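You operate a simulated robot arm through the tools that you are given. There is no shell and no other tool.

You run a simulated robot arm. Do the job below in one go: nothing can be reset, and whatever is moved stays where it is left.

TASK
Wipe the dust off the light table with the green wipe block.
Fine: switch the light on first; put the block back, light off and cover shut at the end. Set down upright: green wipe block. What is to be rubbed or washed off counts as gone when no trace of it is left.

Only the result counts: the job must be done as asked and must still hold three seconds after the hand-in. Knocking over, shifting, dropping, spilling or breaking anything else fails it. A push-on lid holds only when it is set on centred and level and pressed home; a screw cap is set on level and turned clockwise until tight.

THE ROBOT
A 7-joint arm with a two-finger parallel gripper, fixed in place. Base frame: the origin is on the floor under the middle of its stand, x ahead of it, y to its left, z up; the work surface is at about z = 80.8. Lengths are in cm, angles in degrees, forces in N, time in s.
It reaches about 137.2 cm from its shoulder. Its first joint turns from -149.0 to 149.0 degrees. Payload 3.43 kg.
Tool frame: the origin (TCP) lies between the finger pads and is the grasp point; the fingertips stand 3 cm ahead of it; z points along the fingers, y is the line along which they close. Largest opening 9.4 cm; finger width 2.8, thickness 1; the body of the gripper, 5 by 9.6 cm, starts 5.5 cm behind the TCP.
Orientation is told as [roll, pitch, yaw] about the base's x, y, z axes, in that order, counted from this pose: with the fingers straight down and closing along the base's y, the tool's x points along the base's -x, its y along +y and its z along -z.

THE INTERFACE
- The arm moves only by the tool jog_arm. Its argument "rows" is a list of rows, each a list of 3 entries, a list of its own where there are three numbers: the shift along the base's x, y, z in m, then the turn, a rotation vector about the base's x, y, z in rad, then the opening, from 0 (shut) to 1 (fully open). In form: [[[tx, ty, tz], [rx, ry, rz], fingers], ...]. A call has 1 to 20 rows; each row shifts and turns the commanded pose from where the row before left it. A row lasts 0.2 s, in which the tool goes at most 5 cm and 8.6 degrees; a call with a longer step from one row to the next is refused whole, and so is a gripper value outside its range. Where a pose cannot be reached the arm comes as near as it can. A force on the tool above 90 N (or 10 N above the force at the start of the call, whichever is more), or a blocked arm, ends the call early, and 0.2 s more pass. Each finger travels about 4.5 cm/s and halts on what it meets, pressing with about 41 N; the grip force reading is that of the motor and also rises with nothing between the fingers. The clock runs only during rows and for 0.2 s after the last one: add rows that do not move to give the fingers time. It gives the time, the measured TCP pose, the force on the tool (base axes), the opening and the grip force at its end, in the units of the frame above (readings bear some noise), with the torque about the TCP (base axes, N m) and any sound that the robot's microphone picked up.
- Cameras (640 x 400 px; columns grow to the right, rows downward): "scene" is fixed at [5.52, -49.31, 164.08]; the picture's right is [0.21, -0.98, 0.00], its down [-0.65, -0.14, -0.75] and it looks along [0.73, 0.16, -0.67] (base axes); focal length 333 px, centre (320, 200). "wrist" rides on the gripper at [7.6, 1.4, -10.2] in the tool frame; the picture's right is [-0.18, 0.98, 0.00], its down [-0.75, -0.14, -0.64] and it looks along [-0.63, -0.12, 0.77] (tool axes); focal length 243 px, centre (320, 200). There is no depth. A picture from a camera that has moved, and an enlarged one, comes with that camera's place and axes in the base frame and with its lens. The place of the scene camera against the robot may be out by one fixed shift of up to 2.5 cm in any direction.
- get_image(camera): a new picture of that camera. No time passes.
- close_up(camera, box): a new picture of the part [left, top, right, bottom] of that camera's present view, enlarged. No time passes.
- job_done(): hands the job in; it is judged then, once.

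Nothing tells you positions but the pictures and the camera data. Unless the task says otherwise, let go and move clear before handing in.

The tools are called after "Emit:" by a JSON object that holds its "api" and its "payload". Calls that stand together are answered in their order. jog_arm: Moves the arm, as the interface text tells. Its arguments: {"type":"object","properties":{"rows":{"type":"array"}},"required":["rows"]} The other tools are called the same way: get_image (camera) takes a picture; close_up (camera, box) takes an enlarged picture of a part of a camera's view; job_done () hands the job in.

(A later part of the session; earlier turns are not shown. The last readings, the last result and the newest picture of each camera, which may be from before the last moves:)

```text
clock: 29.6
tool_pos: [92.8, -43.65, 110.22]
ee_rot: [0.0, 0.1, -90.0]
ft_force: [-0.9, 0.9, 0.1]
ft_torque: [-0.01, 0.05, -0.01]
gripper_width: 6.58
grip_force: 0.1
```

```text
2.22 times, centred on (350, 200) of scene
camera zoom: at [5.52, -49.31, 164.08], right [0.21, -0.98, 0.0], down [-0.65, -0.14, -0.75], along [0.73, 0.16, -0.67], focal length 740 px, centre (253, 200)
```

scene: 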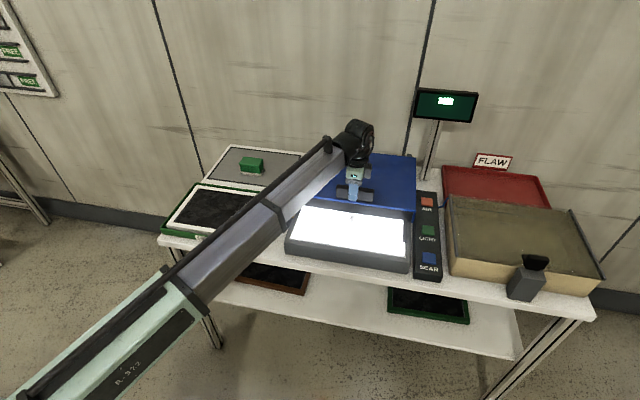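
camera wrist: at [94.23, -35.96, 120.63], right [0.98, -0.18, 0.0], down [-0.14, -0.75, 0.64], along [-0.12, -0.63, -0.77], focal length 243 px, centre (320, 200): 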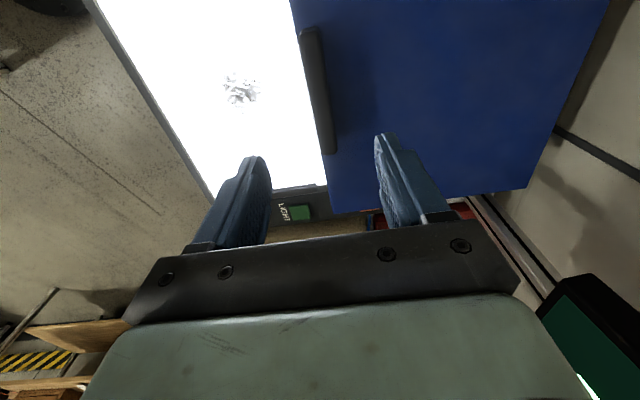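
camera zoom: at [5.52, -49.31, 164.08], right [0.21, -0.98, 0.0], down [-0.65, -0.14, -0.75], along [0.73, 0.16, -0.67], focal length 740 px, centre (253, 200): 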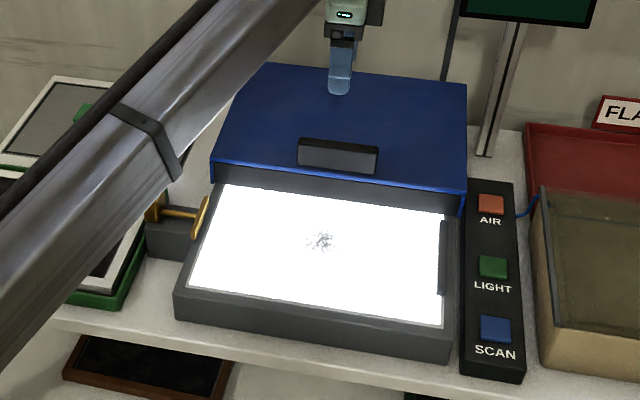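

The brass piece is just a plate clamp, so I leave it alone. The cover may still hide 2–3 cm of panel at the back, so I'll regrip the handle and slide it a bit further, watching for the stop.

Emit:
{"api": "jog_arm", "payload": {"rows": [[[0, 0, -0.045], [0, 0, 0], 0.7], [[0, 0, -0.045], [0, 0, 0], 0.7], [[0, 0, -0.04], [0, 0, 0], 0.7], [[0, 0, -0.018], [0, 0, 0], 0.7], [[0, 0, 0], [0, 0, 0], 0.4], [[0, 0, 0], [0, 0, 0], 0.1], [[0, 0, 0], [0, 0, 0], 0.1], [[0, 0, 0], [0, 0, 0], 0.1]]}}

Emit:
{"api": "jog_arm", "payload": {"rows": [[[0.005, 0, 0], [0, 0, 0], 0.1], [[0.005, 0, 0], [0, 0, 0], 0.1], [[0.005, 0, 0], [0, 0, 0], 0.1], [[0.005, 0, 0], [0, 0, 0], 0.1]]}}

Emit:
{"api": "close_up", "payload": {"camera": "scene", "box": [260, 110, 440, 290]}}

```text
clock: 31.4
tool_pos: [92.64, -43.66, 95.45]
ee_rot: [0.0, 0.0, -90.0]
ft_force: [1.4, -0.7, -1.3]
ft_torque: [-0.15, -0.07, -0.08]
gripper_width: 2.43
grip_force: 41.6
```

```text
clock: 32.4
tool_pos: [94.64, -43.61, 95.46]
ee_rot: [0.0, 0.1, -89.9]
ft_force: [-0.8, 3.7, -3.4]
ft_torque: [-0.51, 0.28, -0.2]
gripper_width: 2.45
grip_force: 45.0
```

```text
2.22 times, centred on (350, 200) of scene
camera zoom: at [5.52, -49.31, 164.08], right [0.21, -0.98, 0.0], down [-0.65, -0.14, -0.75], along [0.73, 0.16, -0.67], focal length 740 px, centre (253, 200)
```

zoom: 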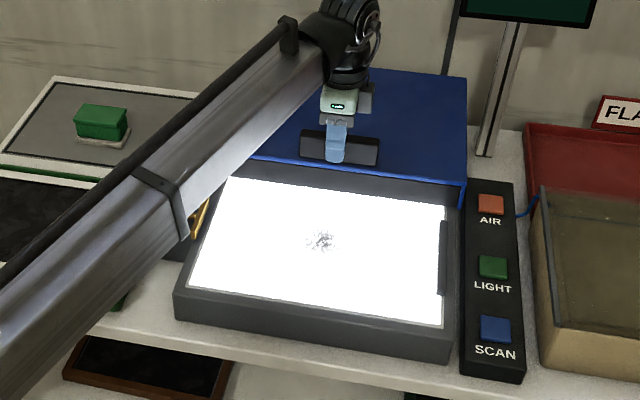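

Emit:
{"api": "jog_arm", "payload": {"rows": [[[0.005, 0, 0], [0, 0, 0], 0.1], [[0.005, 0, 0], [0, 0, 0], 0.1], [[0.005, 0, 0], [0, 0, 0], 0.1], [[0.005, 0, 0], [0, 0, 0], 0.1]]}}

Emit:
{"api": "close_up", "payload": {"camera": "scene", "box": [260, 110, 440, 290]}}

```text
clock: 33.4
tool_pos: [96.07, -43.52, 95.42]
ee_rot: [-0.5, 0.0, -90.1]
ft_force: [-47.7, 9.0, -7.5]
ft_torque: [-1.29, -0.49, 0.22]
gripper_width: 2.45
grip_force: 45.4
```

```text
2.22 times, centred on (350, 200) of scene
camera zoom: at [5.52, -49.31, 164.08], right [0.21, -0.98, 0.0], down [-0.65, -0.14, -0.75], along [0.73, 0.16, -0.67], focal length 740 px, centre (253, 200)
```

zoom: 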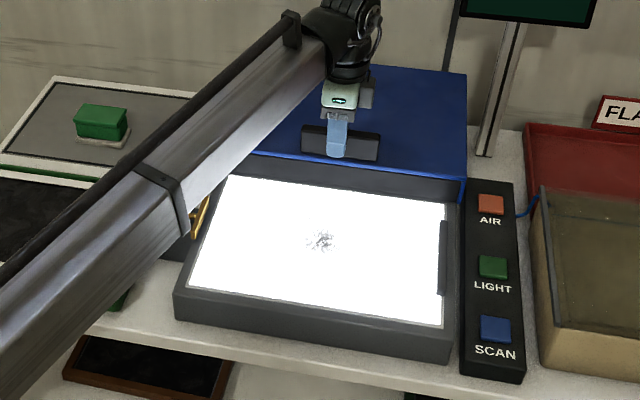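

The cover hit its stop at about 27 cm of travel. I'll relax the push, release, and rise.

Emit:
{"api": "jog_arm", "payload": {"rows": [[[-0.006, 0, 0], [0, 0, 0], 0.1], [[0, 0, 0], [0, 0, 0], 0.4], [[0, 0, 0], [0, 0, 0], 0.7], [[0, 0, 0], [0, 0, 0], 0.7], [[0, 0, 0.02], [0, 0, 0], 0.7], [[0, 0, 0.04], [0, 0, 0], 0.7], [[0, 0, 0.045], [0, 0, 0], 0.7], [[0, 0, 0.045], [0, 0, 0], 0.7], [[0, 0, 0], [0, 0, 0], 0.7]]}}

Emit:
{"api": "get_image", "payload": {"camera": "wrist"}}

Emit:
{"api": "get_image", "payload": {"camera": "scene"}}

```text
clock: 35.4
tool_pos: [96.18, -43.61, 110.39]
ee_rot: [0.0, 0.1, -90.1]
ft_force: [0.7, -0.4, -0.2]
ft_torque: [-0.02, -0.02, 0.03]
gripper_width: 6.57
grip_force: 0.0
```

```text
taken
camera wrist: at [97.6, -36.0, 120.79], right [0.98, -0.18, 0.0], down [-0.14, -0.75, 0.64], along [-0.12, -0.63, -0.77], focal length 243 px, centre (320, 200)
```

wrist: 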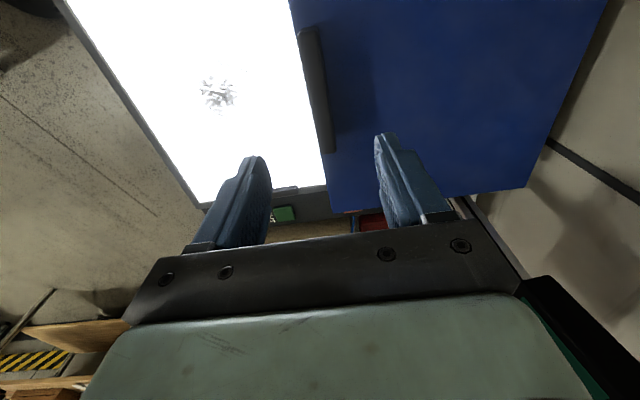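

```text
taken
```

scene: 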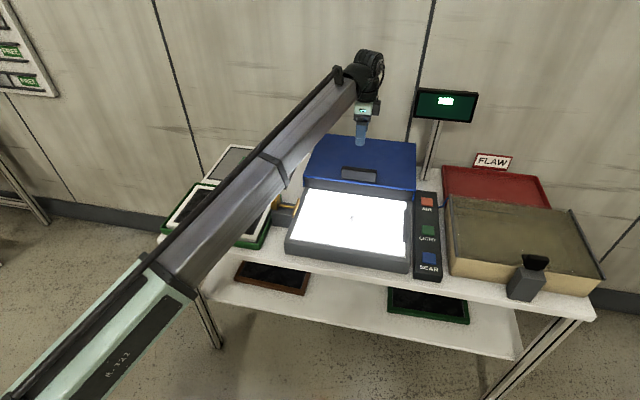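

The panel is fully exposed with one dust patch near (81.9, -43.4), about 5 cm wide. Next I'll go over the green block near (104.5, 0.8) and look at it from above.

Emit:
{"api": "jog_arm", "payload": {"rows": [[[0, 0.03, 0.01], [0, 0, 0], 1], [[0.008, 0.042, 0.002], [0, 0, 0], 1], [[0.008, 0.042, 0], [0, 0, 0], 1], [[0.008, 0.042, 0], [0, 0, 0], 1], [[0.008, 0.042, 0], [0, 0, 0], 1], [[0.008, 0.042, 0], [0, 0, 0], 1], [[0.008, 0.042, 0], [0, 0, 0], 1], [[0.008, 0.042, 0], [0, 0, 0], 1], [[0.008, 0.042, 0], [0, 0, 0], 1], [[0.008, 0.042, 0], [0, 0, 0], 1], [[0.008, 0.042, 0], [0, 0, 0], 1], [[0, 0, 0], [0, 0, 0], 1]]}}

Emit:
{"api": "get_image", "payload": {"camera": "wrist"}}

Emit:
{"api": "get_image", "payload": {"camera": "scene"}}

```text
clock: 38.0
tool_pos: [104.11, 1.44, 111.67]
ee_rot: [-0.1, 0.0, -90.1]
ft_force: [-0.7, 1.0, 0.6]
ft_torque: [0.03, 0.01, 0.01]
gripper_width: 9.39
grip_force: 0.0
```

```text
taken
camera wrist: at [105.56, 9.03, 121.94], right [0.98, -0.18, 0.0], down [-0.14, -0.75, 0.64], along [-0.12, -0.63, -0.77], focal length 243 px, centre (320, 200)
```

wrist: 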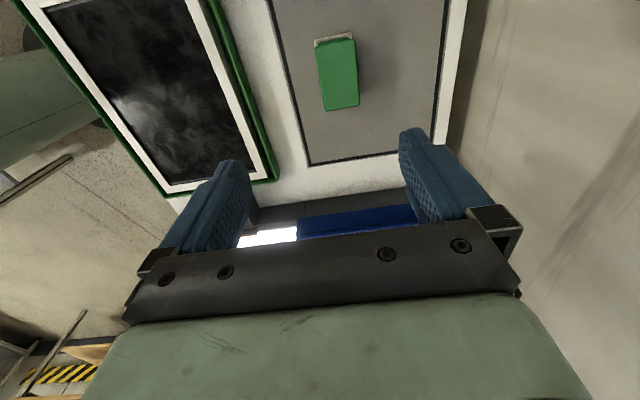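

```text
taken
```

scene: 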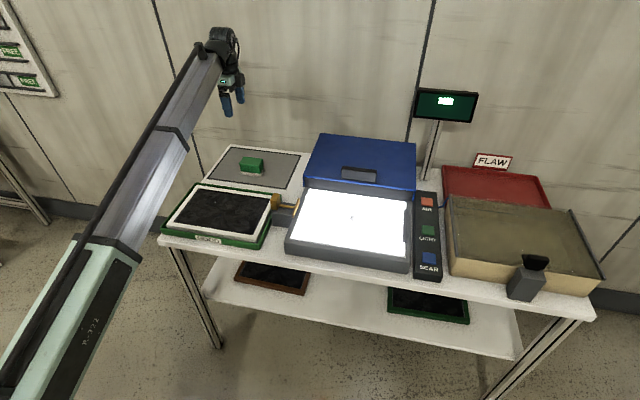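

Emit:
{"api": "close_up", "payload": {"camera": "wrist", "box": [260, 0, 440, 170]}}

Emit:
{"api": "close_up", "payload": {"camera": "scene", "box": [200, 135, 320, 215]}}

Emit:
{"api": "close_up", "payload": {"camera": "scene", "box": [280, 180, 430, 280]}}

```text
2.35 times, centred on (350, 85) of wrist
camera zoom: at [105.56, 9.03, 121.94], right [0.98, -0.18, 0.0], down [-0.14, -0.75, 0.64], along [-0.12, -0.63, -0.77], focal length 571 px, centre (249, 471)
```

zoom: 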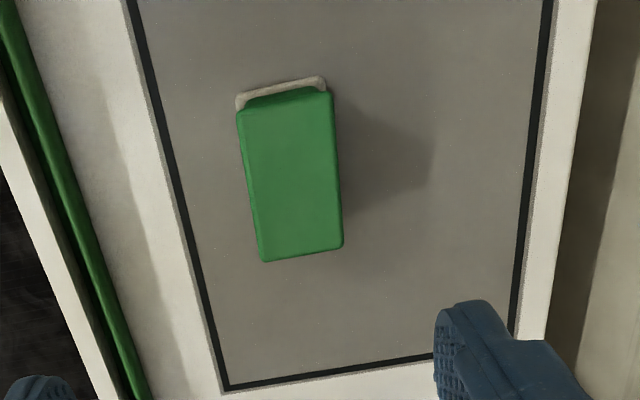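

```text
5.00 times, centred on (260, 175) of scene
camera zoom: at [5.52, -49.31, 164.08], right [0.21, -0.98, 0.0], down [-0.65, -0.14, -0.75], along [0.73, 0.16, -0.67], focal length 1665 px, centre (620, 325)
```

zoom: 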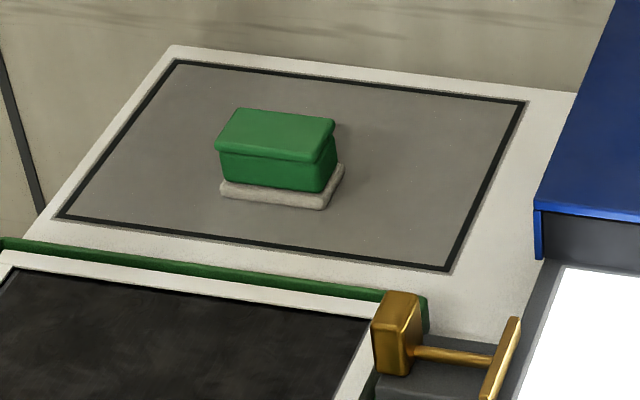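

```text
4.00 times, centred on (355, 230) of scene
camera zoom: at [5.52, -49.31, 164.08], right [0.21, -0.98, 0.0], down [-0.65, -0.14, -0.75], along [0.73, 0.16, -0.67], focal length 1332 px, centre (180, 80)
```

zoom: 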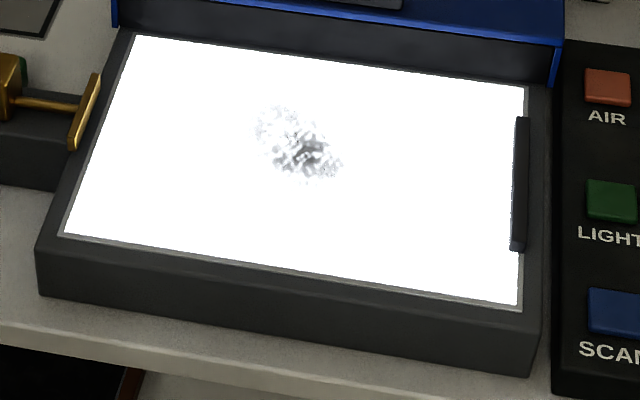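

The block is axis-aligned, about 4.9 cm (x) by 7.9 cm (y), top centre near (106.4, 0.45), top z≈87. Dust covers roughly x 78–88, y -48…-38. I'll centre above the block and descend part way to verify.

Emit:
{"api": "jog_arm", "payload": {"rows": [[[0.023, -0.01, -0.02], [0, 0, 0], 1], [[0, 0, -0.04], [0, 0, 0], 1], [[0, 0, -0.04], [0, 0, 0], 1], [[0, 0, 0], [0, 0, 0], 1]]}}

Emit:
{"api": "get_image", "payload": {"camera": "wrist"}}

Emit:
{"api": "close_up", "payload": {"camera": "scene", "box": [180, 90, 320, 215]}}

```text
clock: 39.0
tool_pos: [106.41, 0.23, 101.77]
ee_rot: [0.0, 0.0, -90.0]
ft_force: [-0.6, -0.4, -0.2]
ft_torque: [-0.03, 0.0, -0.01]
gripper_width: 9.39
grip_force: 0.1
```

```text
taken
camera wrist: at [107.82, 7.9, 112.07], right [0.98, -0.18, 0.0], down [-0.14, -0.75, 0.64], along [-0.12, -0.63, -0.77], focal length 243 px, centre (320, 200)
```

wrist: 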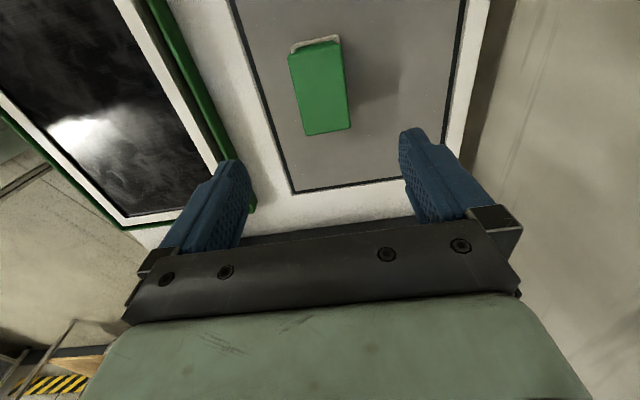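

```text
3.20 times, centred on (250, 152) of scene
camera zoom: at [5.52, -49.31, 164.08], right [0.21, -0.98, 0.0], down [-0.65, -0.14, -0.75], along [0.73, 0.16, -0.67], focal length 1066 px, centre (544, 352)
```

zoom: 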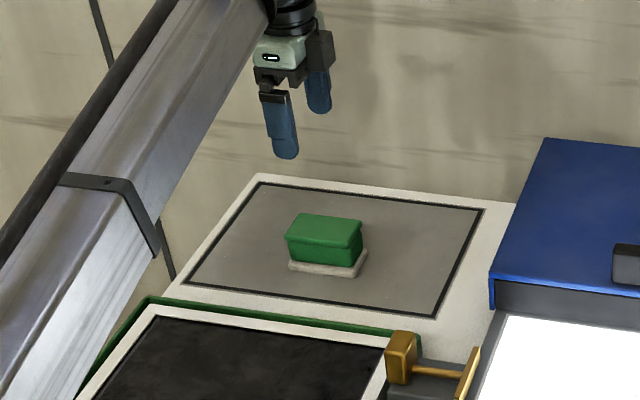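

Centred well; I'll descend around the block to TCP z≈88 and check heights.

Emit:
{"api": "jog_arm", "payload": {"rows": [[[0.002, 0.004, -0.04], [0, 0, 0], 1], [[0, 0, -0.04], [0, 0, 0], 1], [[0, 0, -0.04], [0, 0, 0], 1], [[0, 0, -0.018], [0, 0, 0], 1], [[0, 0, 0], [0, 0, 0], 1]]}}

Emit:
{"api": "get_image", "payload": {"camera": "wrist"}}

Emit:
{"api": "close_up", "payload": {"camera": "scene", "box": [190, 110, 320, 215]}}

```text
clock: 40.2
tool_pos: [106.58, 0.82, 87.94]
ee_rot: [0.1, 0.1, -90.0]
ft_force: [0.4, 0.2, 0.4]
ft_torque: [0.0, -0.01, 0.01]
gripper_width: 9.38
grip_force: 0.1
```

```text
taken
camera wrist: at [108.0, 8.41, 98.19], right [0.98, -0.18, 0.0], down [-0.14, -0.75, 0.64], along [-0.12, -0.63, -0.77], focal length 243 px, centre (320, 200)
```

wrist: 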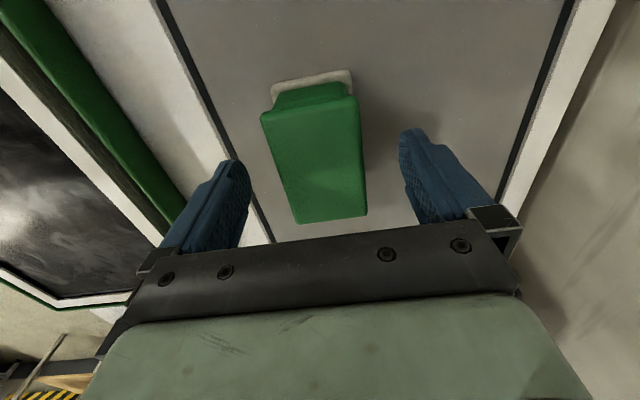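

```text
3.81 times, centred on (255, 162) of scene
camera zoom: at [5.52, -49.31, 164.08], right [0.21, -0.98, 0.0], down [-0.65, -0.14, -0.75], along [0.73, 0.16, -0.67], focal length 1269 px, centre (568, 343)
```

zoom: 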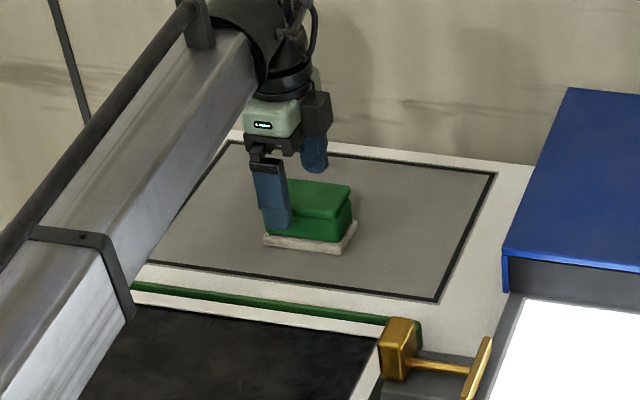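

The block's top is about z 86.1; I'll go down 1.8 cm more so the pads overlap it by 3 cm, then close.

Emit:
{"api": "jog_arm", "payload": {"rows": [[[0, 0, -0.01], [0, 0, 0], 1], [[0, 0, -0.008], [0, 0, 0], 1], [[0, 0, 0], [0, 0, 0], 0.8], [[0, 0, 0], [0, 0, 0], 0.6], [[0, 0, 0], [0, 0, 0], 0.45], [[0, 0, 0], [0, 0, 0], 0.35], [[0, 0, 0], [0, 0, 0], 0.35], [[0, 0, 0], [0, 0, 0], 0.35], [[0, 0, 0], [0, 0, 0], 0.35]]}}

Emit:
{"api": "get_image", "payload": {"camera": "wrist"}}

Emit:
{"api": "close_up", "payload": {"camera": "scene", "box": [190, 110, 320, 215]}}

```text
clock: 42.2
tool_pos: [106.61, 0.76, 86.09]
ee_rot: [0.1, 0.0, -90.0]
ft_force: [-1.2, 0.1, 1.8]
ft_torque: [0.0, 0.07, -0.01]
gripper_width: 5.33
grip_force: 40.8
```

```text
taken
camera wrist: at [108.02, 8.42, 96.45], right [0.98, -0.18, 0.0], down [-0.14, -0.75, 0.64], along [-0.12, -0.63, -0.77], focal length 243 px, centre (320, 200)
```

wrist: 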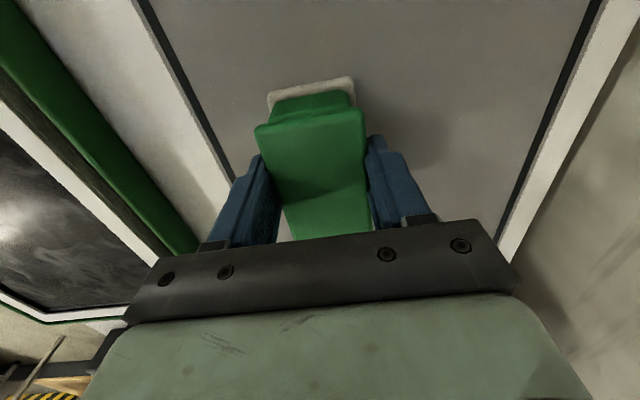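

```text
3.81 times, centred on (255, 162) of scene
camera zoom: at [5.52, -49.31, 164.08], right [0.21, -0.98, 0.0], down [-0.65, -0.14, -0.75], along [0.73, 0.16, -0.67], focal length 1269 px, centre (568, 343)
```

zoom: 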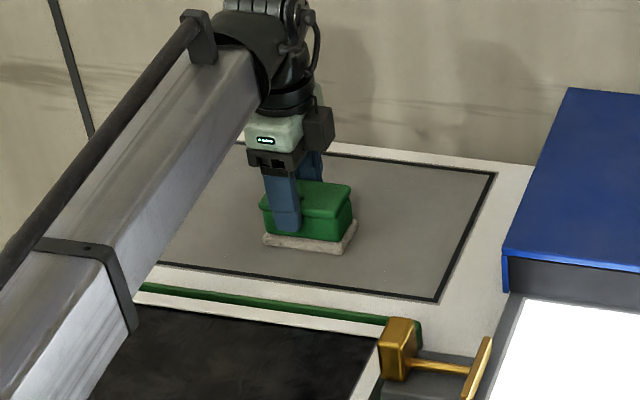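

The block is gripped (5.33 cm) at TCP (106.6, 0.76, 86.1) — I'll remember that as its home pose. Lifting gently and checking.

Emit:
{"api": "jog_arm", "payload": {"rows": [[[0, 0, 0.01], [0, 0, 0], 0.35], [[0, 0, 0.02], [0, 0, 0], 0.35], [[0, 0, 0.03], [0, 0, 0], 0.35], [[0, 0, 0.04], [0, 0, 0], 0.35], [[0, 0, 0], [0, 0, 0], 0.35]]}}

Emit:
{"api": "get_image", "payload": {"camera": "wrist"}}

Emit:
{"api": "close_up", "payload": {"camera": "scene", "box": [190, 90, 320, 215]}}

```text
clock: 43.4
tool_pos: [106.5, 0.76, 96.11]
ee_rot: [0.0, 0.1, -90.0]
ft_force: [-0.2, -0.2, -1.6]
ft_torque: [-0.01, -0.05, 0.0]
gripper_width: 5.32
grip_force: 40.8
```

```text
taken
camera wrist: at [108.05, 8.47, 106.46], right [0.98, -0.18, 0.0], down [-0.14, -0.75, 0.64], along [-0.12, -0.63, -0.77], focal length 243 px, centre (320, 200)
```

wrist: 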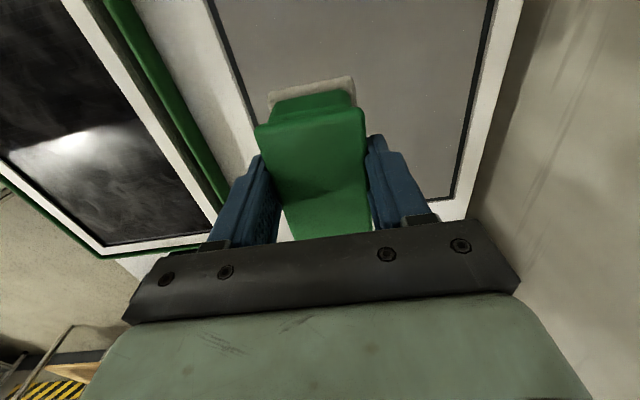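

```text
3.20 times, centred on (255, 152) of scene
camera zoom: at [5.52, -49.31, 164.08], right [0.21, -0.98, 0.0], down [-0.65, -0.14, -0.75], along [0.73, 0.16, -0.67], focal length 1066 px, centre (528, 352)
```

zoom: 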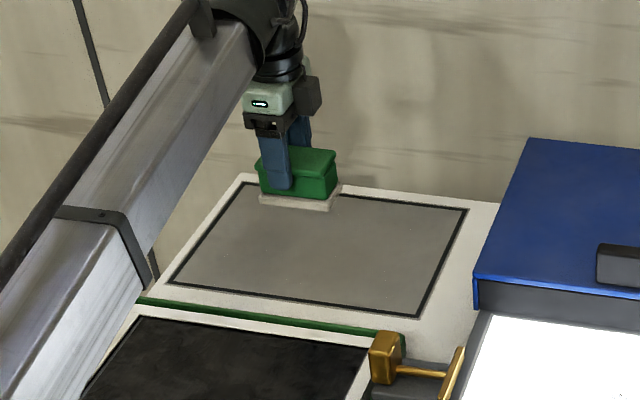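

The white felt pad is part of the block. Now I'll carry it high over to the light table, to the right side of the dust at about (80, -51).

Emit:
{"api": "jog_arm", "payload": {"rows": [[[0, 0, 0.04], [0, 0, 0], 0.35], [[0, 0, 0.04], [0, 0, 0], 0.35], [[0, 0, 0.04], [0, 0, 0], 0.35], [[-0.02, -0.04, 0], [0, 0, 0], 0.35], [[-0.02, -0.04, 0], [0, 0, 0], 0.35], [[-0.02, -0.04, 0], [0, 0, 0], 0.35], [[-0.02, -0.04, 0], [0, 0, 0], 0.35], [[-0.02, -0.04, 0], [0, 0, 0], 0.35], [[-0.02, -0.04, 0], [0, 0, 0], 0.35], [[-0.02, -0.04, 0], [0, 0, 0], 0.35], [[-0.02, -0.04, 0], [0, 0, 0], 0.35], [[-0.02, -0.04, 0], [0, 0, 0], 0.35], [[-0.02, -0.04, 0], [0, 0, 0], 0.35], [[-0.02, -0.04, 0], [0, 0, 0], 0.35], [[-0.02, -0.04, 0], [0, 0, 0], 0.35], [[-0.02, -0.038, 0], [0, 0, 0], 0.35], [[0, 0, 0], [0, 0, 0], 0.35]]}}

Emit:
{"api": "get_image", "payload": {"camera": "wrist"}}

Emit:
{"api": "get_image", "payload": {"camera": "scene"}}

```text
clock: 47.0
tool_pos: [80.73, -51.04, 108.08]
ee_rot: [0.1, 0.1, -90.0]
ft_force: [0.3, -0.8, -0.3]
ft_torque: [0.0, 0.02, 0.01]
gripper_width: 5.32
grip_force: 41.6
```

```text
taken
camera wrist: at [82.15, -43.42, 118.46], right [0.98, -0.18, 0.0], down [-0.14, -0.75, 0.64], along [-0.12, -0.63, -0.77], focal length 243 px, centre (320, 200)
```

wrist: 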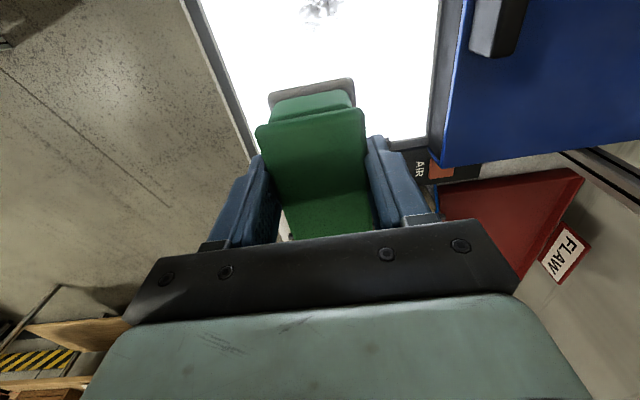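

```text
taken
```

scene: 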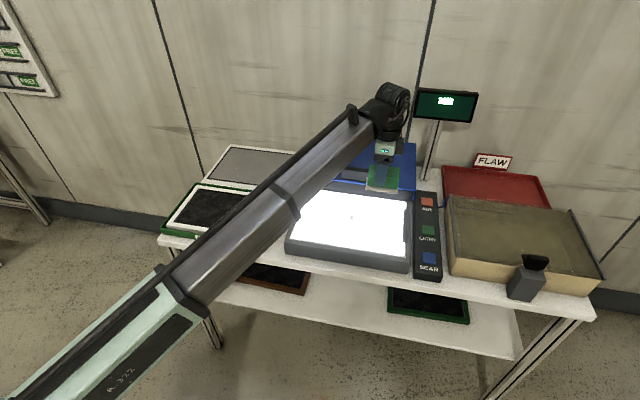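

Over the lit panel, clear of the stop bar. Descending to just above the surface.

Emit:
{"api": "jog_arm", "payload": {"rows": [[[0, 0.005, -0.04], [0, 0, 0], 0.35], [[0, 0, -0.04], [0, 0, 0], 0.35], [[0, 0, -0.04], [0, 0, 0], 0.35], [[0, 0, -0.035], [0, 0, 0], 0.35], [[0, 0, 0], [0, 0, 0], 0.35]]}}

Emit:
{"api": "get_image", "payload": {"camera": "wrist"}}

Emit:
{"api": "close_up", "payload": {"camera": "scene", "box": [270, 130, 450, 290]}}

```text
clock: 48.2
tool_pos: [80.61, -50.52, 92.54]
ee_rot: [0.0, 0.0, -89.9]
ft_force: [0.0, 0.8, -0.6]
ft_torque: [0.03, 0.0, 0.04]
gripper_width: 5.35
grip_force: 40.7
```

```text
taken
camera wrist: at [82.11, -42.91, 102.87], right [0.98, -0.18, 0.0], down [-0.14, -0.75, 0.64], along [-0.12, -0.63, -0.77], focal length 243 px, centre (320, 200)
```

wrist: 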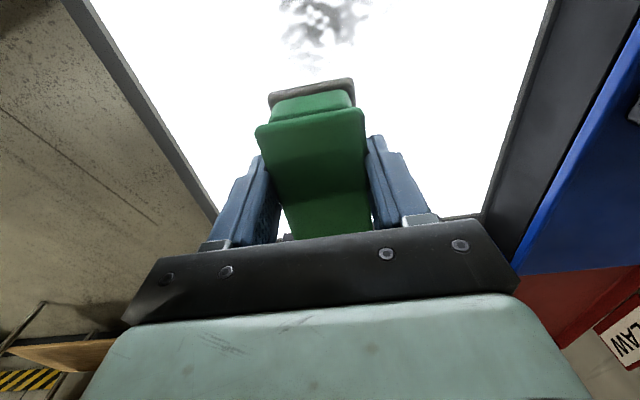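

```text
2.50 times, centred on (360, 210) of scene
camera zoom: at [5.52, -49.31, 164.08], right [0.21, -0.98, 0.0], down [-0.65, -0.14, -0.75], along [0.73, 0.16, -0.67], focal length 833 px, centre (220, 175)
```

zoom: 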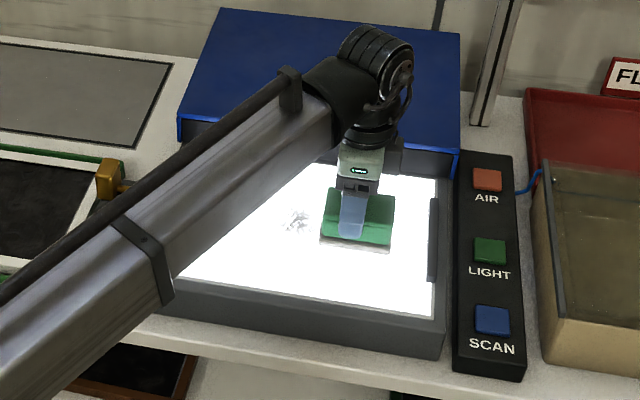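

Emit:
{"api": "jog_arm", "payload": {"rows": [[[0, 0, -0.004], [0, 0, 0], 0.35], [[0, 0, -0.004], [0, 0, 0], 0.35], [[0, 0, -0.003], [0, 0, 0], 0.35], [[0, 0, 0], [0, 0, 0], 0.35]]}}

```text
clock: 49.2
tool_pos: [80.64, -50.58, 92.1]
ee_rot: [0.5, -0.1, -89.9]
ft_force: [8.3, -1.8, 75.3]
ft_torque: [0.33, 0.43, 0.02]
gripper_width: 5.33
grip_force: 41.2
```

Contact came sooner than expected (75 N). I'll ease up right away to a light press.

Emit:
{"api": "jog_arm", "payload": {"rows": [[[0, 0, 0.006], [0, 0, 0], 0.35], [[0, 0, 0], [0, 0, 0], 0.35]]}}

Emit:
{"api": "get_image", "payload": {"camera": "wrist"}}

```text
clock: 49.8
tool_pos: [80.65, -50.48, 92.05]
ee_rot: [0.1, 0.1, -90.0]
ft_force: [9.1, -4.9, 30.2]
ft_torque: [-0.62, -0.8, 0.14]
gripper_width: 5.34
grip_force: 41.2
```

```text
taken
camera wrist: at [82.04, -42.89, 102.41], right [0.98, -0.18, 0.0], down [-0.14, -0.75, 0.64], along [-0.12, -0.63, -0.77], focal length 243 px, centre (320, 200)
```

wrist: 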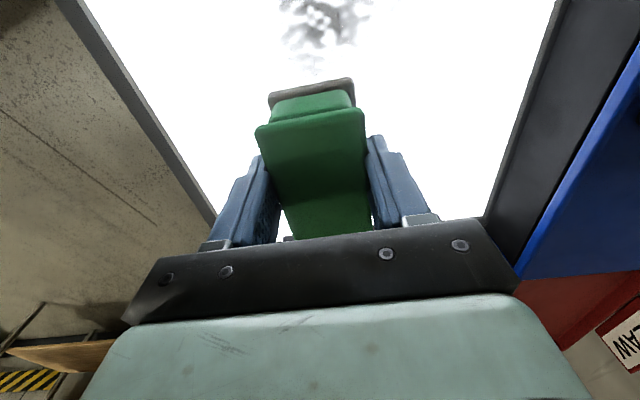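

Emit:
{"api": "jog_arm", "payload": {"rows": [[[0, 0, 0], [0, 0, 0], 0.35], [[0, 0, 0], [0, 0, 0], 0.35]]}}

```text
clock: 50.4
tool_pos: [80.59, -50.59, 92.13]
ee_rot: [0.0, 0.0, -90.0]
ft_force: [9.9, -5.3, 21.8]
ft_torque: [-0.26, -0.59, 0.04]
gripper_width: 5.33
grip_force: 40.9
```

Pressing with about 20 N. I'll ease slightly and wipe along +y through the dust.

Emit:
{"api": "jog_arm", "payload": {"rows": [[[0, 0.01, 0.0005], [0, 0, 0], 0.35], [[0, 0.015, 0], [0, 0, 0], 0.35], [[0, 0.015, 0], [0, 0, 0], 0.35], [[0, 0.015, 0], [0, 0, 0], 0.35], [[0, 0.015, 0], [0, 0, 0], 0.35]]}}

Emit:
{"api": "get_image", "payload": {"camera": "wrist"}}

Emit:
{"api": "close_up", "payload": {"camera": "scene", "box": [280, 160, 430, 280]}}

```text
clock: 51.6
tool_pos: [80.57, -43.45, 92.01]
ee_rot: [0.0, 0.1, -89.9]
ft_force: [0.2, -5.3, 5.5]
ft_torque: [-0.12, 0.01, 0.05]
gripper_width: 5.29
grip_force: 41.0
```

```text
taken
camera wrist: at [81.97, -35.86, 102.43], right [0.98, -0.18, 0.0], down [-0.14, -0.75, 0.64], along [-0.12, -0.63, -0.77], focal length 243 px, centre (320, 200)
```

wrist: 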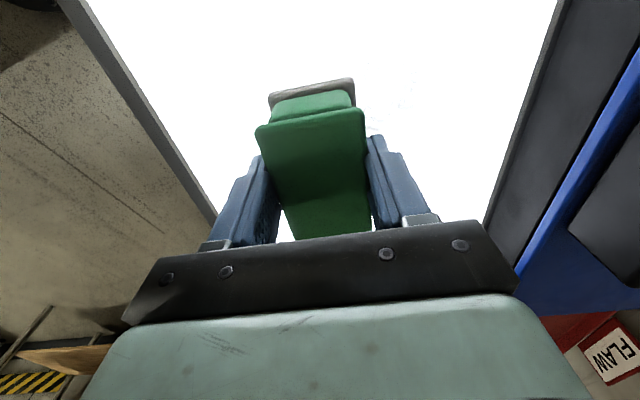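

```text
3.33 times, centred on (355, 220) of scene
camera zoom: at [5.52, -49.31, 164.08], right [0.21, -0.98, 0.0], down [-0.65, -0.14, -0.75], along [0.73, 0.16, -0.67], focal length 1110 px, centre (203, 133)
```

zoom: 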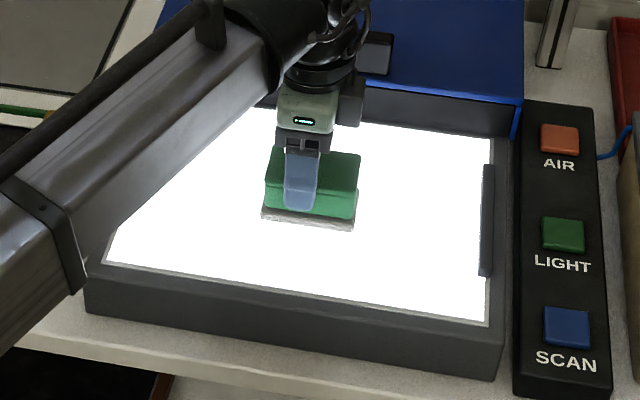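

The dust under the path is going. I'll continue the stroke with a bit more press, then shift in x and return.

Emit:
{"api": "jog_arm", "payload": {"rows": [[[0, 0.015, -0.0006], [0, 0, 0], 0.35], [[0, 0.015, 0], [0, 0, 0], 0.35], [[0, 0.015, 0], [0, 0, 0], 0.35], [[0, 0.015, 0], [0, 0, 0], 0.35], [[0, 0.015, 0], [0, 0, 0], 0.35], [[0, 0.01, 0], [0, 0, 0], 0.35]]}}

Emit:
{"api": "get_image", "payload": {"camera": "wrist"}}

Emit:
{"api": "close_up", "payload": {"camera": "scene", "box": [280, 160, 430, 280]}}

```text
clock: 53.0
tool_pos: [80.56, -35.07, 92.15]
ee_rot: [0.0, 0.0, -90.1]
ft_force: [-0.2, -2.9, 3.3]
ft_torque: [0.01, 0.02, 0.01]
gripper_width: 5.29
grip_force: 41.0
```

```text
taken
camera wrist: at [82.05, -27.4, 102.43], right [0.98, -0.18, 0.0], down [-0.14, -0.75, 0.64], along [-0.12, -0.63, -0.77], focal length 243 px, centre (320, 200)
```

wrist: 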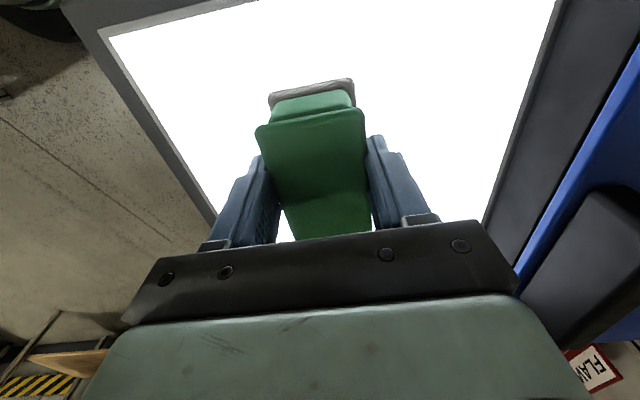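

```text
3.33 times, centred on (355, 220) of scene
camera zoom: at [5.52, -49.31, 164.08], right [0.21, -0.98, 0.0], down [-0.65, -0.14, -0.75], along [0.73, 0.16, -0.67], focal length 1110 px, centre (203, 133)
```

zoom: 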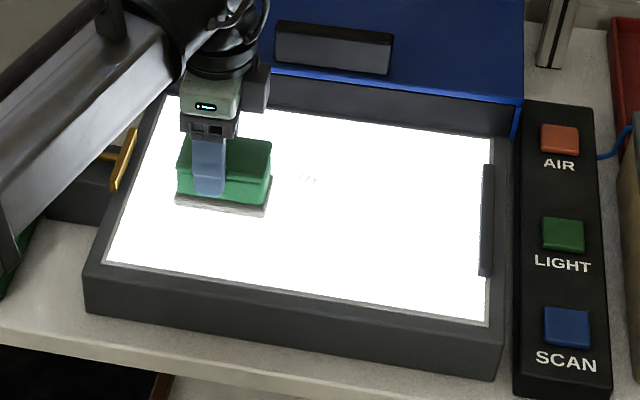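

One faint strip remains slightly further back (x≈84–86). I'll press a little more, shift +3.5 cm in x, and wipe back along -y.

Emit:
{"api": "jog_arm", "payload": {"rows": [[[0.012, 0, -0.0006], [0, 0, 0], 0.35], [[0.012, 0, 0], [0, 0, 0], 0.35], [[0.011, 0, 0], [0, 0, 0], 0.35], [[0, -0.015, 0], [0, 0, 0], 0.35], [[0, -0.015, 0], [0, 0, 0], 0.35], [[0, -0.015, 0], [0, 0, 0], 0.35], [[0, -0.015, 0], [0, 0, 0], 0.35], [[0, -0.015, 0], [0, 0, 0], 0.35], [[0, -0.015, 0], [0, 0, 0], 0.35], [[0, -0.015, 0], [0, 0, 0], 0.35], [[0, -0.015, 0], [0, 0, 0], 0.35], [[0, -0.015, 0], [0, 0, 0], 0.35], [[0, -0.015, 0], [0, 0, 0], 0.35], [[0, 0, 0], [0, 0, 0], 0.35]]}}

Emit:
{"api": "close_up", "payload": {"camera": "scene", "box": [280, 160, 430, 280]}}

Emit:
{"api": "get_image", "payload": {"camera": "wrist"}}

```text
clock: 56.0
tool_pos: [84.07, -49.98, 92.02]
ee_rot: [0.0, 0.0, -90.1]
ft_force: [0.8, 7.6, 12.4]
ft_torque: [0.23, 0.09, -0.08]
gripper_width: 5.33
grip_force: 41.2
```

```text
3.33 times, centred on (355, 220) of scene
camera zoom: at [5.52, -49.31, 164.08], right [0.21, -0.98, 0.0], down [-0.65, -0.14, -0.75], along [0.73, 0.16, -0.67], focal length 1110 px, centre (203, 133)
```

zoom: 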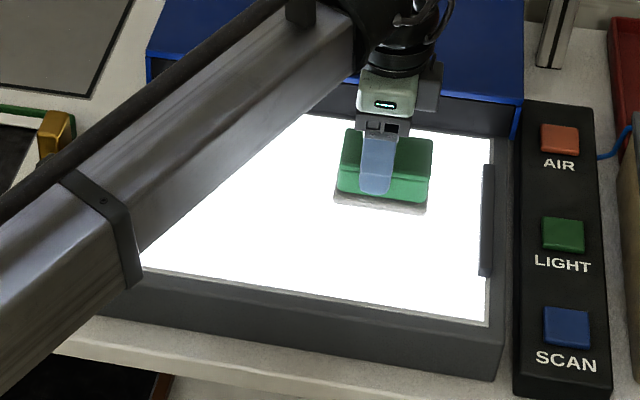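

```text
taken
camera wrist: at [85.53, -42.37, 102.42], right [0.98, -0.18, 0.0], down [-0.14, -0.75, 0.64], along [-0.12, -0.63, -0.77], focal length 243 px, centre (320, 200)
```

wrist: 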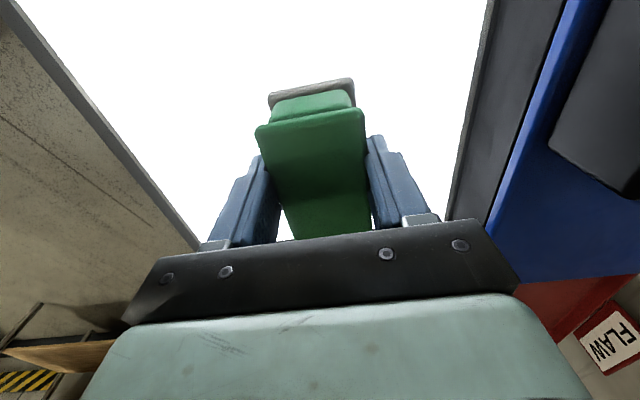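

No visible dust remains in the visible part. For safety I'll do one more pass at x≈86.8 and another at x≈77.5.

Emit:
{"api": "jog_arm", "payload": {"rows": [[[0.014, 0, 0], [0, 0, 0], 0.35], [[0.013, 0, 0], [0, 0, 0], 0.35], [[0, 0.015, 0], [0, 0, 0], 0.35], [[0, 0.015, 0], [0, 0, 0], 0.35], [[0, 0.015, 0], [0, 0, 0], 0.35], [[0, 0.015, 0], [0, 0, 0], 0.35], [[0, 0.015, 0], [0, 0, 0], 0.35], [[0, 0.015, 0], [0, 0, 0], 0.35], [[0, 0.015, 0], [0, 0, 0], 0.35], [[0, 0.015, 0], [0, 0, 0], 0.35], [[0, 0.015, 0], [0, 0, 0], 0.35], [[0, 0.01, 0], [0, 0, 0], 0.35]]}}

Emit:
{"api": "close_up", "payload": {"camera": "scene", "box": [280, 160, 430, 280]}}

```text
clock: 58.6
tool_pos: [86.8, -35.59, 92.14]
ee_rot: [0.0, -0.1, -90.1]
ft_force: [-0.3, -16.2, 20.7]
ft_torque: [-0.23, 0.05, 0.07]
gripper_width: 5.33
grip_force: 41.0
```

```text
3.33 times, centred on (355, 220) of scene
camera zoom: at [5.52, -49.31, 164.08], right [0.21, -0.98, 0.0], down [-0.65, -0.14, -0.75], along [0.73, 0.16, -0.67], focal length 1110 px, centre (203, 133)
```

zoom: 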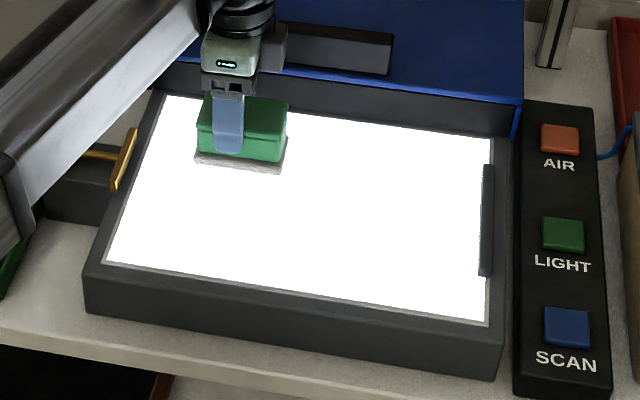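

Panel looks clean. One more pass at x≈77.5 for the near side, then lift.

Emit:
{"api": "jog_arm", "payload": {"rows": [[[-0.016, 0, 0.0003], [0, 0, 0], 0.35], [[-0.016, 0, 0], [0, 0, 0], 0.35], [[-0.016, 0, 0], [0, 0, 0], 0.35], [[-0.016, 0, 0], [0, 0, 0], 0.35], [[-0.016, 0, 0], [0, 0, 0], 0.35], [[-0.014, 0, 0], [0, 0, 0], 0.35], [[0, -0.016, 0], [0, 0, 0], 0.35], [[0, -0.016, 0], [0, 0, 0], 0.35], [[0, -0.016, 0], [0, 0, 0], 0.35], [[0, -0.016, 0], [0, 0, 0], 0.35], [[0, -0.016, 0], [0, 0, 0], 0.35], [[0, -0.016, 0], [0, 0, 0], 0.35], [[0, -0.016, 0], [0, 0, 0], 0.35], [[0, -0.016, 0], [0, 0, 0], 0.35], [[0, -0.016, 0], [0, 0, 0], 0.35]]}}

Emit:
{"api": "close_up", "payload": {"camera": "scene", "box": [280, 160, 430, 280]}}

```text
clock: 61.8
tool_pos: [77.44, -50.04, 92.06]
ee_rot: [0.1, 0.0, -90.0]
ft_force: [-0.2, 7.2, 10.8]
ft_torque: [0.08, 0.09, -0.1]
gripper_width: 5.31
grip_force: 40.5
```

```text
3.33 times, centred on (355, 220) of scene
camera zoom: at [5.52, -49.31, 164.08], right [0.21, -0.98, 0.0], down [-0.65, -0.14, -0.75], along [0.73, 0.16, -0.67], focal length 1110 px, centre (203, 133)
```

zoom: 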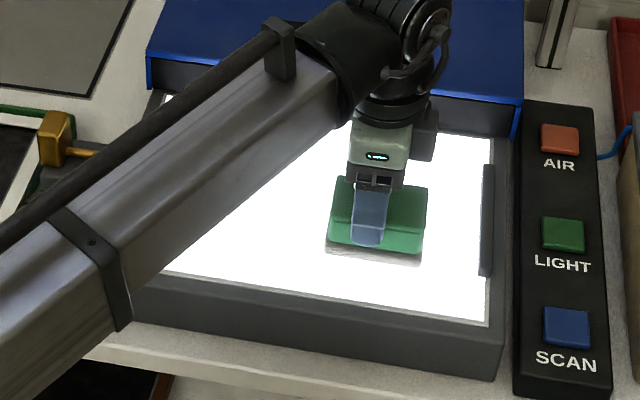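

Now lift off and inspect the whole panel from above.

Emit:
{"api": "jog_arm", "payload": {"rows": [[[0, 0, 0.02], [0, 0, 0], 0.35], [[0, 0, 0.04], [0, 0, 0], 0.35], [[0, 0, 0.04], [0, 0, 0], 0.35], [[0, 0, 0.04], [0, 0, 0], 0.35], [[0.01, 0.03, 0.02], [0, 0, 0], 0.35], [[0.02, 0.04, 0], [0, 0, 0], 0.35], [[0.02, 0.04, 0], [0, 0, 0], 0.35], [[0.02, 0.04, 0], [0, 0, 0], 0.35], [[0.02, 0.04, 0], [0, 0, 0], 0.35], [[0, 0, 0], [0, 0, 0], 0.35]]}}

Emit:
{"api": "get_image", "payload": {"camera": "wrist"}}

Emit:
{"api": "close_up", "payload": {"camera": "scene", "box": [280, 160, 430, 280]}}

```text
clock: 64.0
tool_pos: [86.35, -30.89, 108.23]
ee_rot: [0.0, -0.1, -90.1]
ft_force: [0.2, 0.2, -2.0]
ft_torque: [-0.01, 0.02, -0.02]
gripper_width: 5.3
grip_force: 40.5
```

```text
taken
camera wrist: at [87.85, -23.23, 118.55], right [0.98, -0.18, 0.0], down [-0.14, -0.75, 0.64], along [-0.12, -0.63, -0.77], focal length 243 px, centre (320, 200)
```

wrist: 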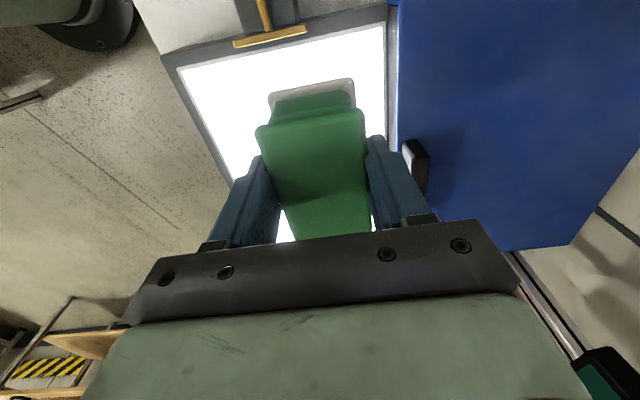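

```text
3.33 times, centred on (355, 220) of scene
camera zoom: at [5.52, -49.31, 164.08], right [0.21, -0.98, 0.0], down [-0.65, -0.14, -0.75], along [0.73, 0.16, -0.67], focal length 1110 px, centre (203, 133)
```

zoom: 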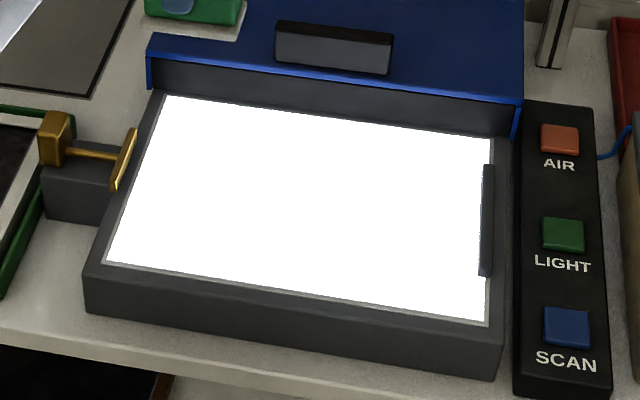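

Emit:
{"api": "close_up", "payload": {"camera": "scene", "box": [295, 185, 365, 245]}}

Emit:
{"api": "close_up", "payload": {"camera": "scene", "box": [345, 190, 415, 265]}}

```text
6.67 times, centred on (330, 215) of scene
camera zoom: at [5.52, -49.31, 164.08], right [0.21, -0.98, 0.0], down [-0.65, -0.14, -0.75], along [0.73, 0.16, -0.67], focal length 2220 px, centre (253, 100)
```

zoom: 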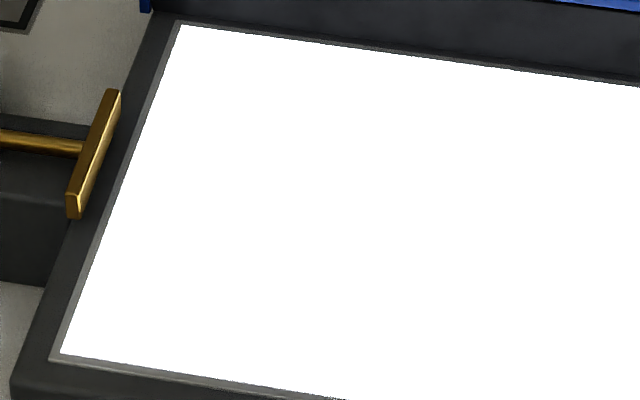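

```text
5.33 times, centred on (380, 228) of scene
camera zoom: at [5.52, -49.31, 164.08], right [0.21, -0.98, 0.0], down [-0.65, -0.14, -0.75], along [0.73, 0.16, -0.67], focal length 1776 px, centre (0, 53)
```

zoom: 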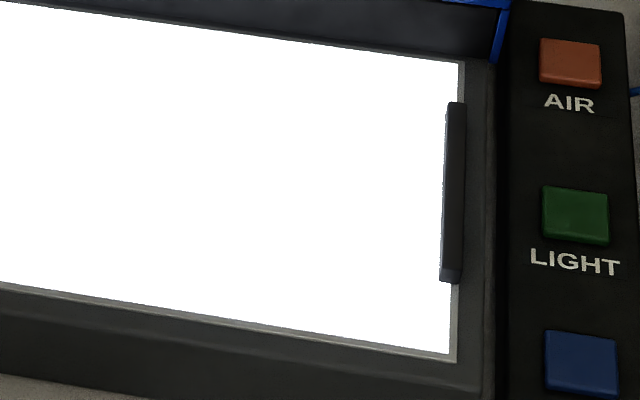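

The panel looks spotless, but since the bright light could hide faint traces, I'll do a second round of passes for certainty.

Emit:
{"api": "jog_arm", "payload": {"rows": [[[-0.02, -0.04, 0], [0, 0, 0], 0.35], [[-0.005, -0.005, -0.03], [0, 0, 0], 0.35], [[0, 0, -0.04], [0, 0, 0], 0.35], [[0, 0, -0.04], [0, 0, 0], 0.35], [[0, 0, -0.04], [0, 0, 0], 0.35], [[0, 0, -0.006], [0, 0, 0], 0.35], [[0, 0, -0.004], [0, 0, 0], 0.35], [[0, 0, 0], [0, 0, 0], 0.35]]}}

```text
clock: 65.8
tool_pos: [83.92, -35.39, 92.15]
ee_rot: [0.0, 0.1, -90.0]
ft_force: [-0.3, -0.2, 0.2]
ft_torque: [-0.1, 0.01, 0.06]
gripper_width: 5.34
grip_force: 40.5
```

Emit:
{"api": "jog_arm", "payload": {"rows": [[[0, 0, -0.0012], [0, 0, 0], 0.35], [[0, -0.015, 0], [0, 0, 0], 0.35], [[0, -0.015, 0], [0, 0, 0], 0.35], [[0, -0.015, 0], [0, 0, 0], 0.35], [[0, -0.015, 0], [0, 0, 0], 0.35], [[0, -0.015, 0], [0, 0, 0], 0.35], [[0, -0.015, 0], [0, 0, 0], 0.35], [[0, -0.015, 0], [0, 0, 0], 0.35], [[0, -0.015, 0], [0, 0, 0], 0.35], [[0, -0.015, 0], [0, 0, 0], 0.35], [[0, -0.015, 0], [0, 0, 0], 0.35]]}}

Emit:
{"api": "jog_arm", "payload": {"rows": [[[-0.015, 0, 0], [0, 0, 0], 0.35], [[-0.015, 0, 0], [0, 0, 0], 0.35], [[0, 0.015, 0], [0, 0, 0], 0.35], [[0, 0.015, 0], [0, 0, 0], 0.35], [[0, 0.015, 0], [0, 0, 0], 0.35], [[0, 0.015, 0], [0, 0, 0], 0.35], [[0, 0.015, 0], [0, 0, 0], 0.35], [[0, 0.015, 0], [0, 0, 0], 0.35], [[0, 0.015, 0], [0, 0, 0], 0.35], [[0, 0.015, 0], [0, 0, 0], 0.35], [[0, 0.015, 0], [0, 0, 0], 0.35], [[0, 0.015, 0], [0, 0, 0], 0.35]]}}

Emit:
{"api": "jog_arm", "payload": {"rows": [[[-0.015, 0, 0], [0, 0, 0], 0.35], [[-0.015, 0, 0], [0, 0, 0], 0.35], [[0, -0.015, 0], [0, 0, 0], 0.35], [[0, -0.015, 0], [0, 0, 0], 0.35], [[0, -0.015, 0], [0, 0, 0], 0.35], [[0, -0.015, 0], [0, 0, 0], 0.35], [[0, -0.015, 0], [0, 0, 0], 0.35], [[0, -0.015, 0], [0, 0, 0], 0.35], [[0, -0.015, 0], [0, 0, 0], 0.35], [[0, -0.015, 0], [0, 0, 0], 0.35], [[0, -0.015, 0], [0, 0, 0], 0.35], [[0, -0.015, 0], [0, 0, 0], 0.35]]}}

```text
clock: 68.2
tool_pos: [83.9, -50.35, 92.12]
ee_rot: [0.1, 0.0, -89.9]
ft_force: [0.7, 19.6, 27.7]
ft_torque: [0.33, 0.08, -0.15]
gripper_width: 5.33
grip_force: 40.9
```

```text
clock: 70.8
tool_pos: [80.75, -35.61, 92.07]
ee_rot: [0.0, -0.5, -90.1]
ft_force: [0.8, -34.5, 50.4]
ft_torque: [-0.22, -0.1, 0.03]
gripper_width: 5.34
grip_force: 41.0
```

```text
clock: 73.4
tool_pos: [77.81, -50.4, 92.01]
ee_rot: [0.1, 0.1, -90.0]
ft_force: [-2.2, 23.7, 33.0]
ft_torque: [0.55, 0.1, -0.07]
gripper_width: 5.32
grip_force: 41.3
```

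Emit:
{"api": "jog_arm", "payload": {"rows": [[[0.018, 0, 0.001], [0, 0, 0], 0.35], [[0.018, 0, 0], [0, 0, 0], 0.35], [[0.018, 0, 0], [0, 0, 0], 0.35], [[0.018, 0, 0], [0, 0, 0], 0.35], [[0.018, 0, 0], [0, 0, 0], 0.35], [[0, 0.015, 0], [0, 0, 0], 0.35], [[0, 0.015, 0], [0, 0, 0], 0.35], [[0, 0.015, 0], [0, 0, 0], 0.35], [[0, 0.015, 0], [0, 0, 0], 0.35], [[0, 0.015, 0], [0, 0, 0], 0.35], [[0, 0.015, 0], [0, 0, 0], 0.35], [[0, 0.015, 0], [0, 0, 0], 0.35], [[0, 0.015, 0], [0, 0, 0], 0.35], [[0, 0.015, 0], [0, 0, 0], 0.35], [[0, 0.015, 0], [0, 0, 0], 0.35]]}}

Emit:
{"api": "jog_arm", "payload": {"rows": [[[0, 0, 0.02], [0, 0, 0], 0.35], [[0, 0, 0.04], [0, 0, 0], 0.35], [[0, 0, 0.04], [0, 0, 0], 0.35], [[0, 0, 0.04], [0, 0, 0], 0.35], [[0, 0, 0.02], [0, 0, 0], 0.35], [[0.02, 0.04, 0], [0, 0, 0], 0.35], [[0.02, 0.04, 0], [0, 0, 0], 0.35], [[0.02, 0.04, 0], [0, 0, 0], 0.35], [[0.02, 0.04, 0], [0, 0, 0], 0.35], [[0.02, 0.04, 0], [0, 0, 0], 0.35], [[0.02, 0.04, 0], [0, 0, 0], 0.35], [[0.02, 0.04, 0], [0, 0, 0], 0.35], [[0.02, 0.04, 0], [0, 0, 0], 0.35], [[0.02, 0.04, 0], [0, 0, 0], 0.35], [[0.018, 0.008, 0], [0, 0, 0], 0.35], [[0, 0, 0], [0, 0, 0], 0.35]]}}

Emit:
{"api": "get_image", "payload": {"camera": "wrist"}}

Emit:
{"api": "get_image", "payload": {"camera": "scene"}}

Emit:
{"api": "close_up", "payload": {"camera": "scene", "box": [280, 160, 430, 280]}}

```text
clock: 76.6
tool_pos: [86.77, -35.45, 92.06]
ee_rot: [-0.1, 0.0, -90.0]
ft_force: [-0.5, -7.4, 8.2]
ft_torque: [-0.07, -0.04, -0.02]
gripper_width: 5.3
grip_force: 41.4
```

```text
clock: 80.0
tool_pos: [106.63, 1.3, 107.91]
ee_rot: [0.0, 0.0, -89.9]
ft_force: [0.0, 0.2, -1.0]
ft_torque: [0.02, -0.01, 0.02]
gripper_width: 5.29
grip_force: 41.2
```

```text
taken
camera wrist: at [108.07, 8.97, 118.3], right [0.98, -0.18, 0.0], down [-0.14, -0.75, 0.64], along [-0.12, -0.63, -0.77], focal length 243 px, centre (320, 200)
```

wrist: 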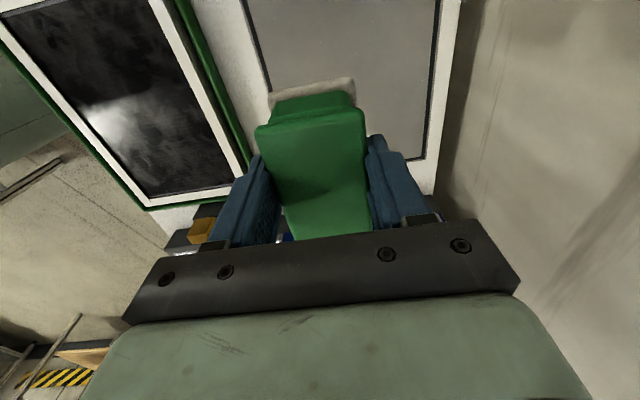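

```text
taken
```

scene: 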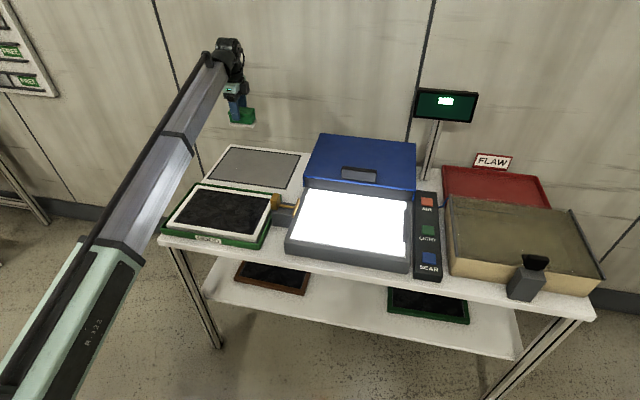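

```text
3.33 times, centred on (355, 220) of scene
camera zoom: at [5.52, -49.31, 164.08], right [0.21, -0.98, 0.0], down [-0.65, -0.14, -0.75], along [0.73, 0.16, -0.67], focal length 1110 px, centre (203, 133)
```

zoom: 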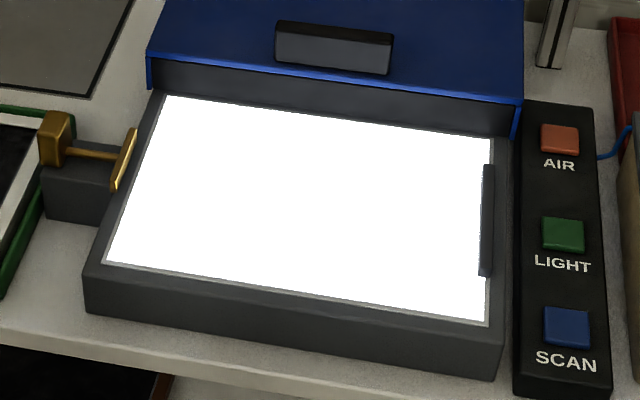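

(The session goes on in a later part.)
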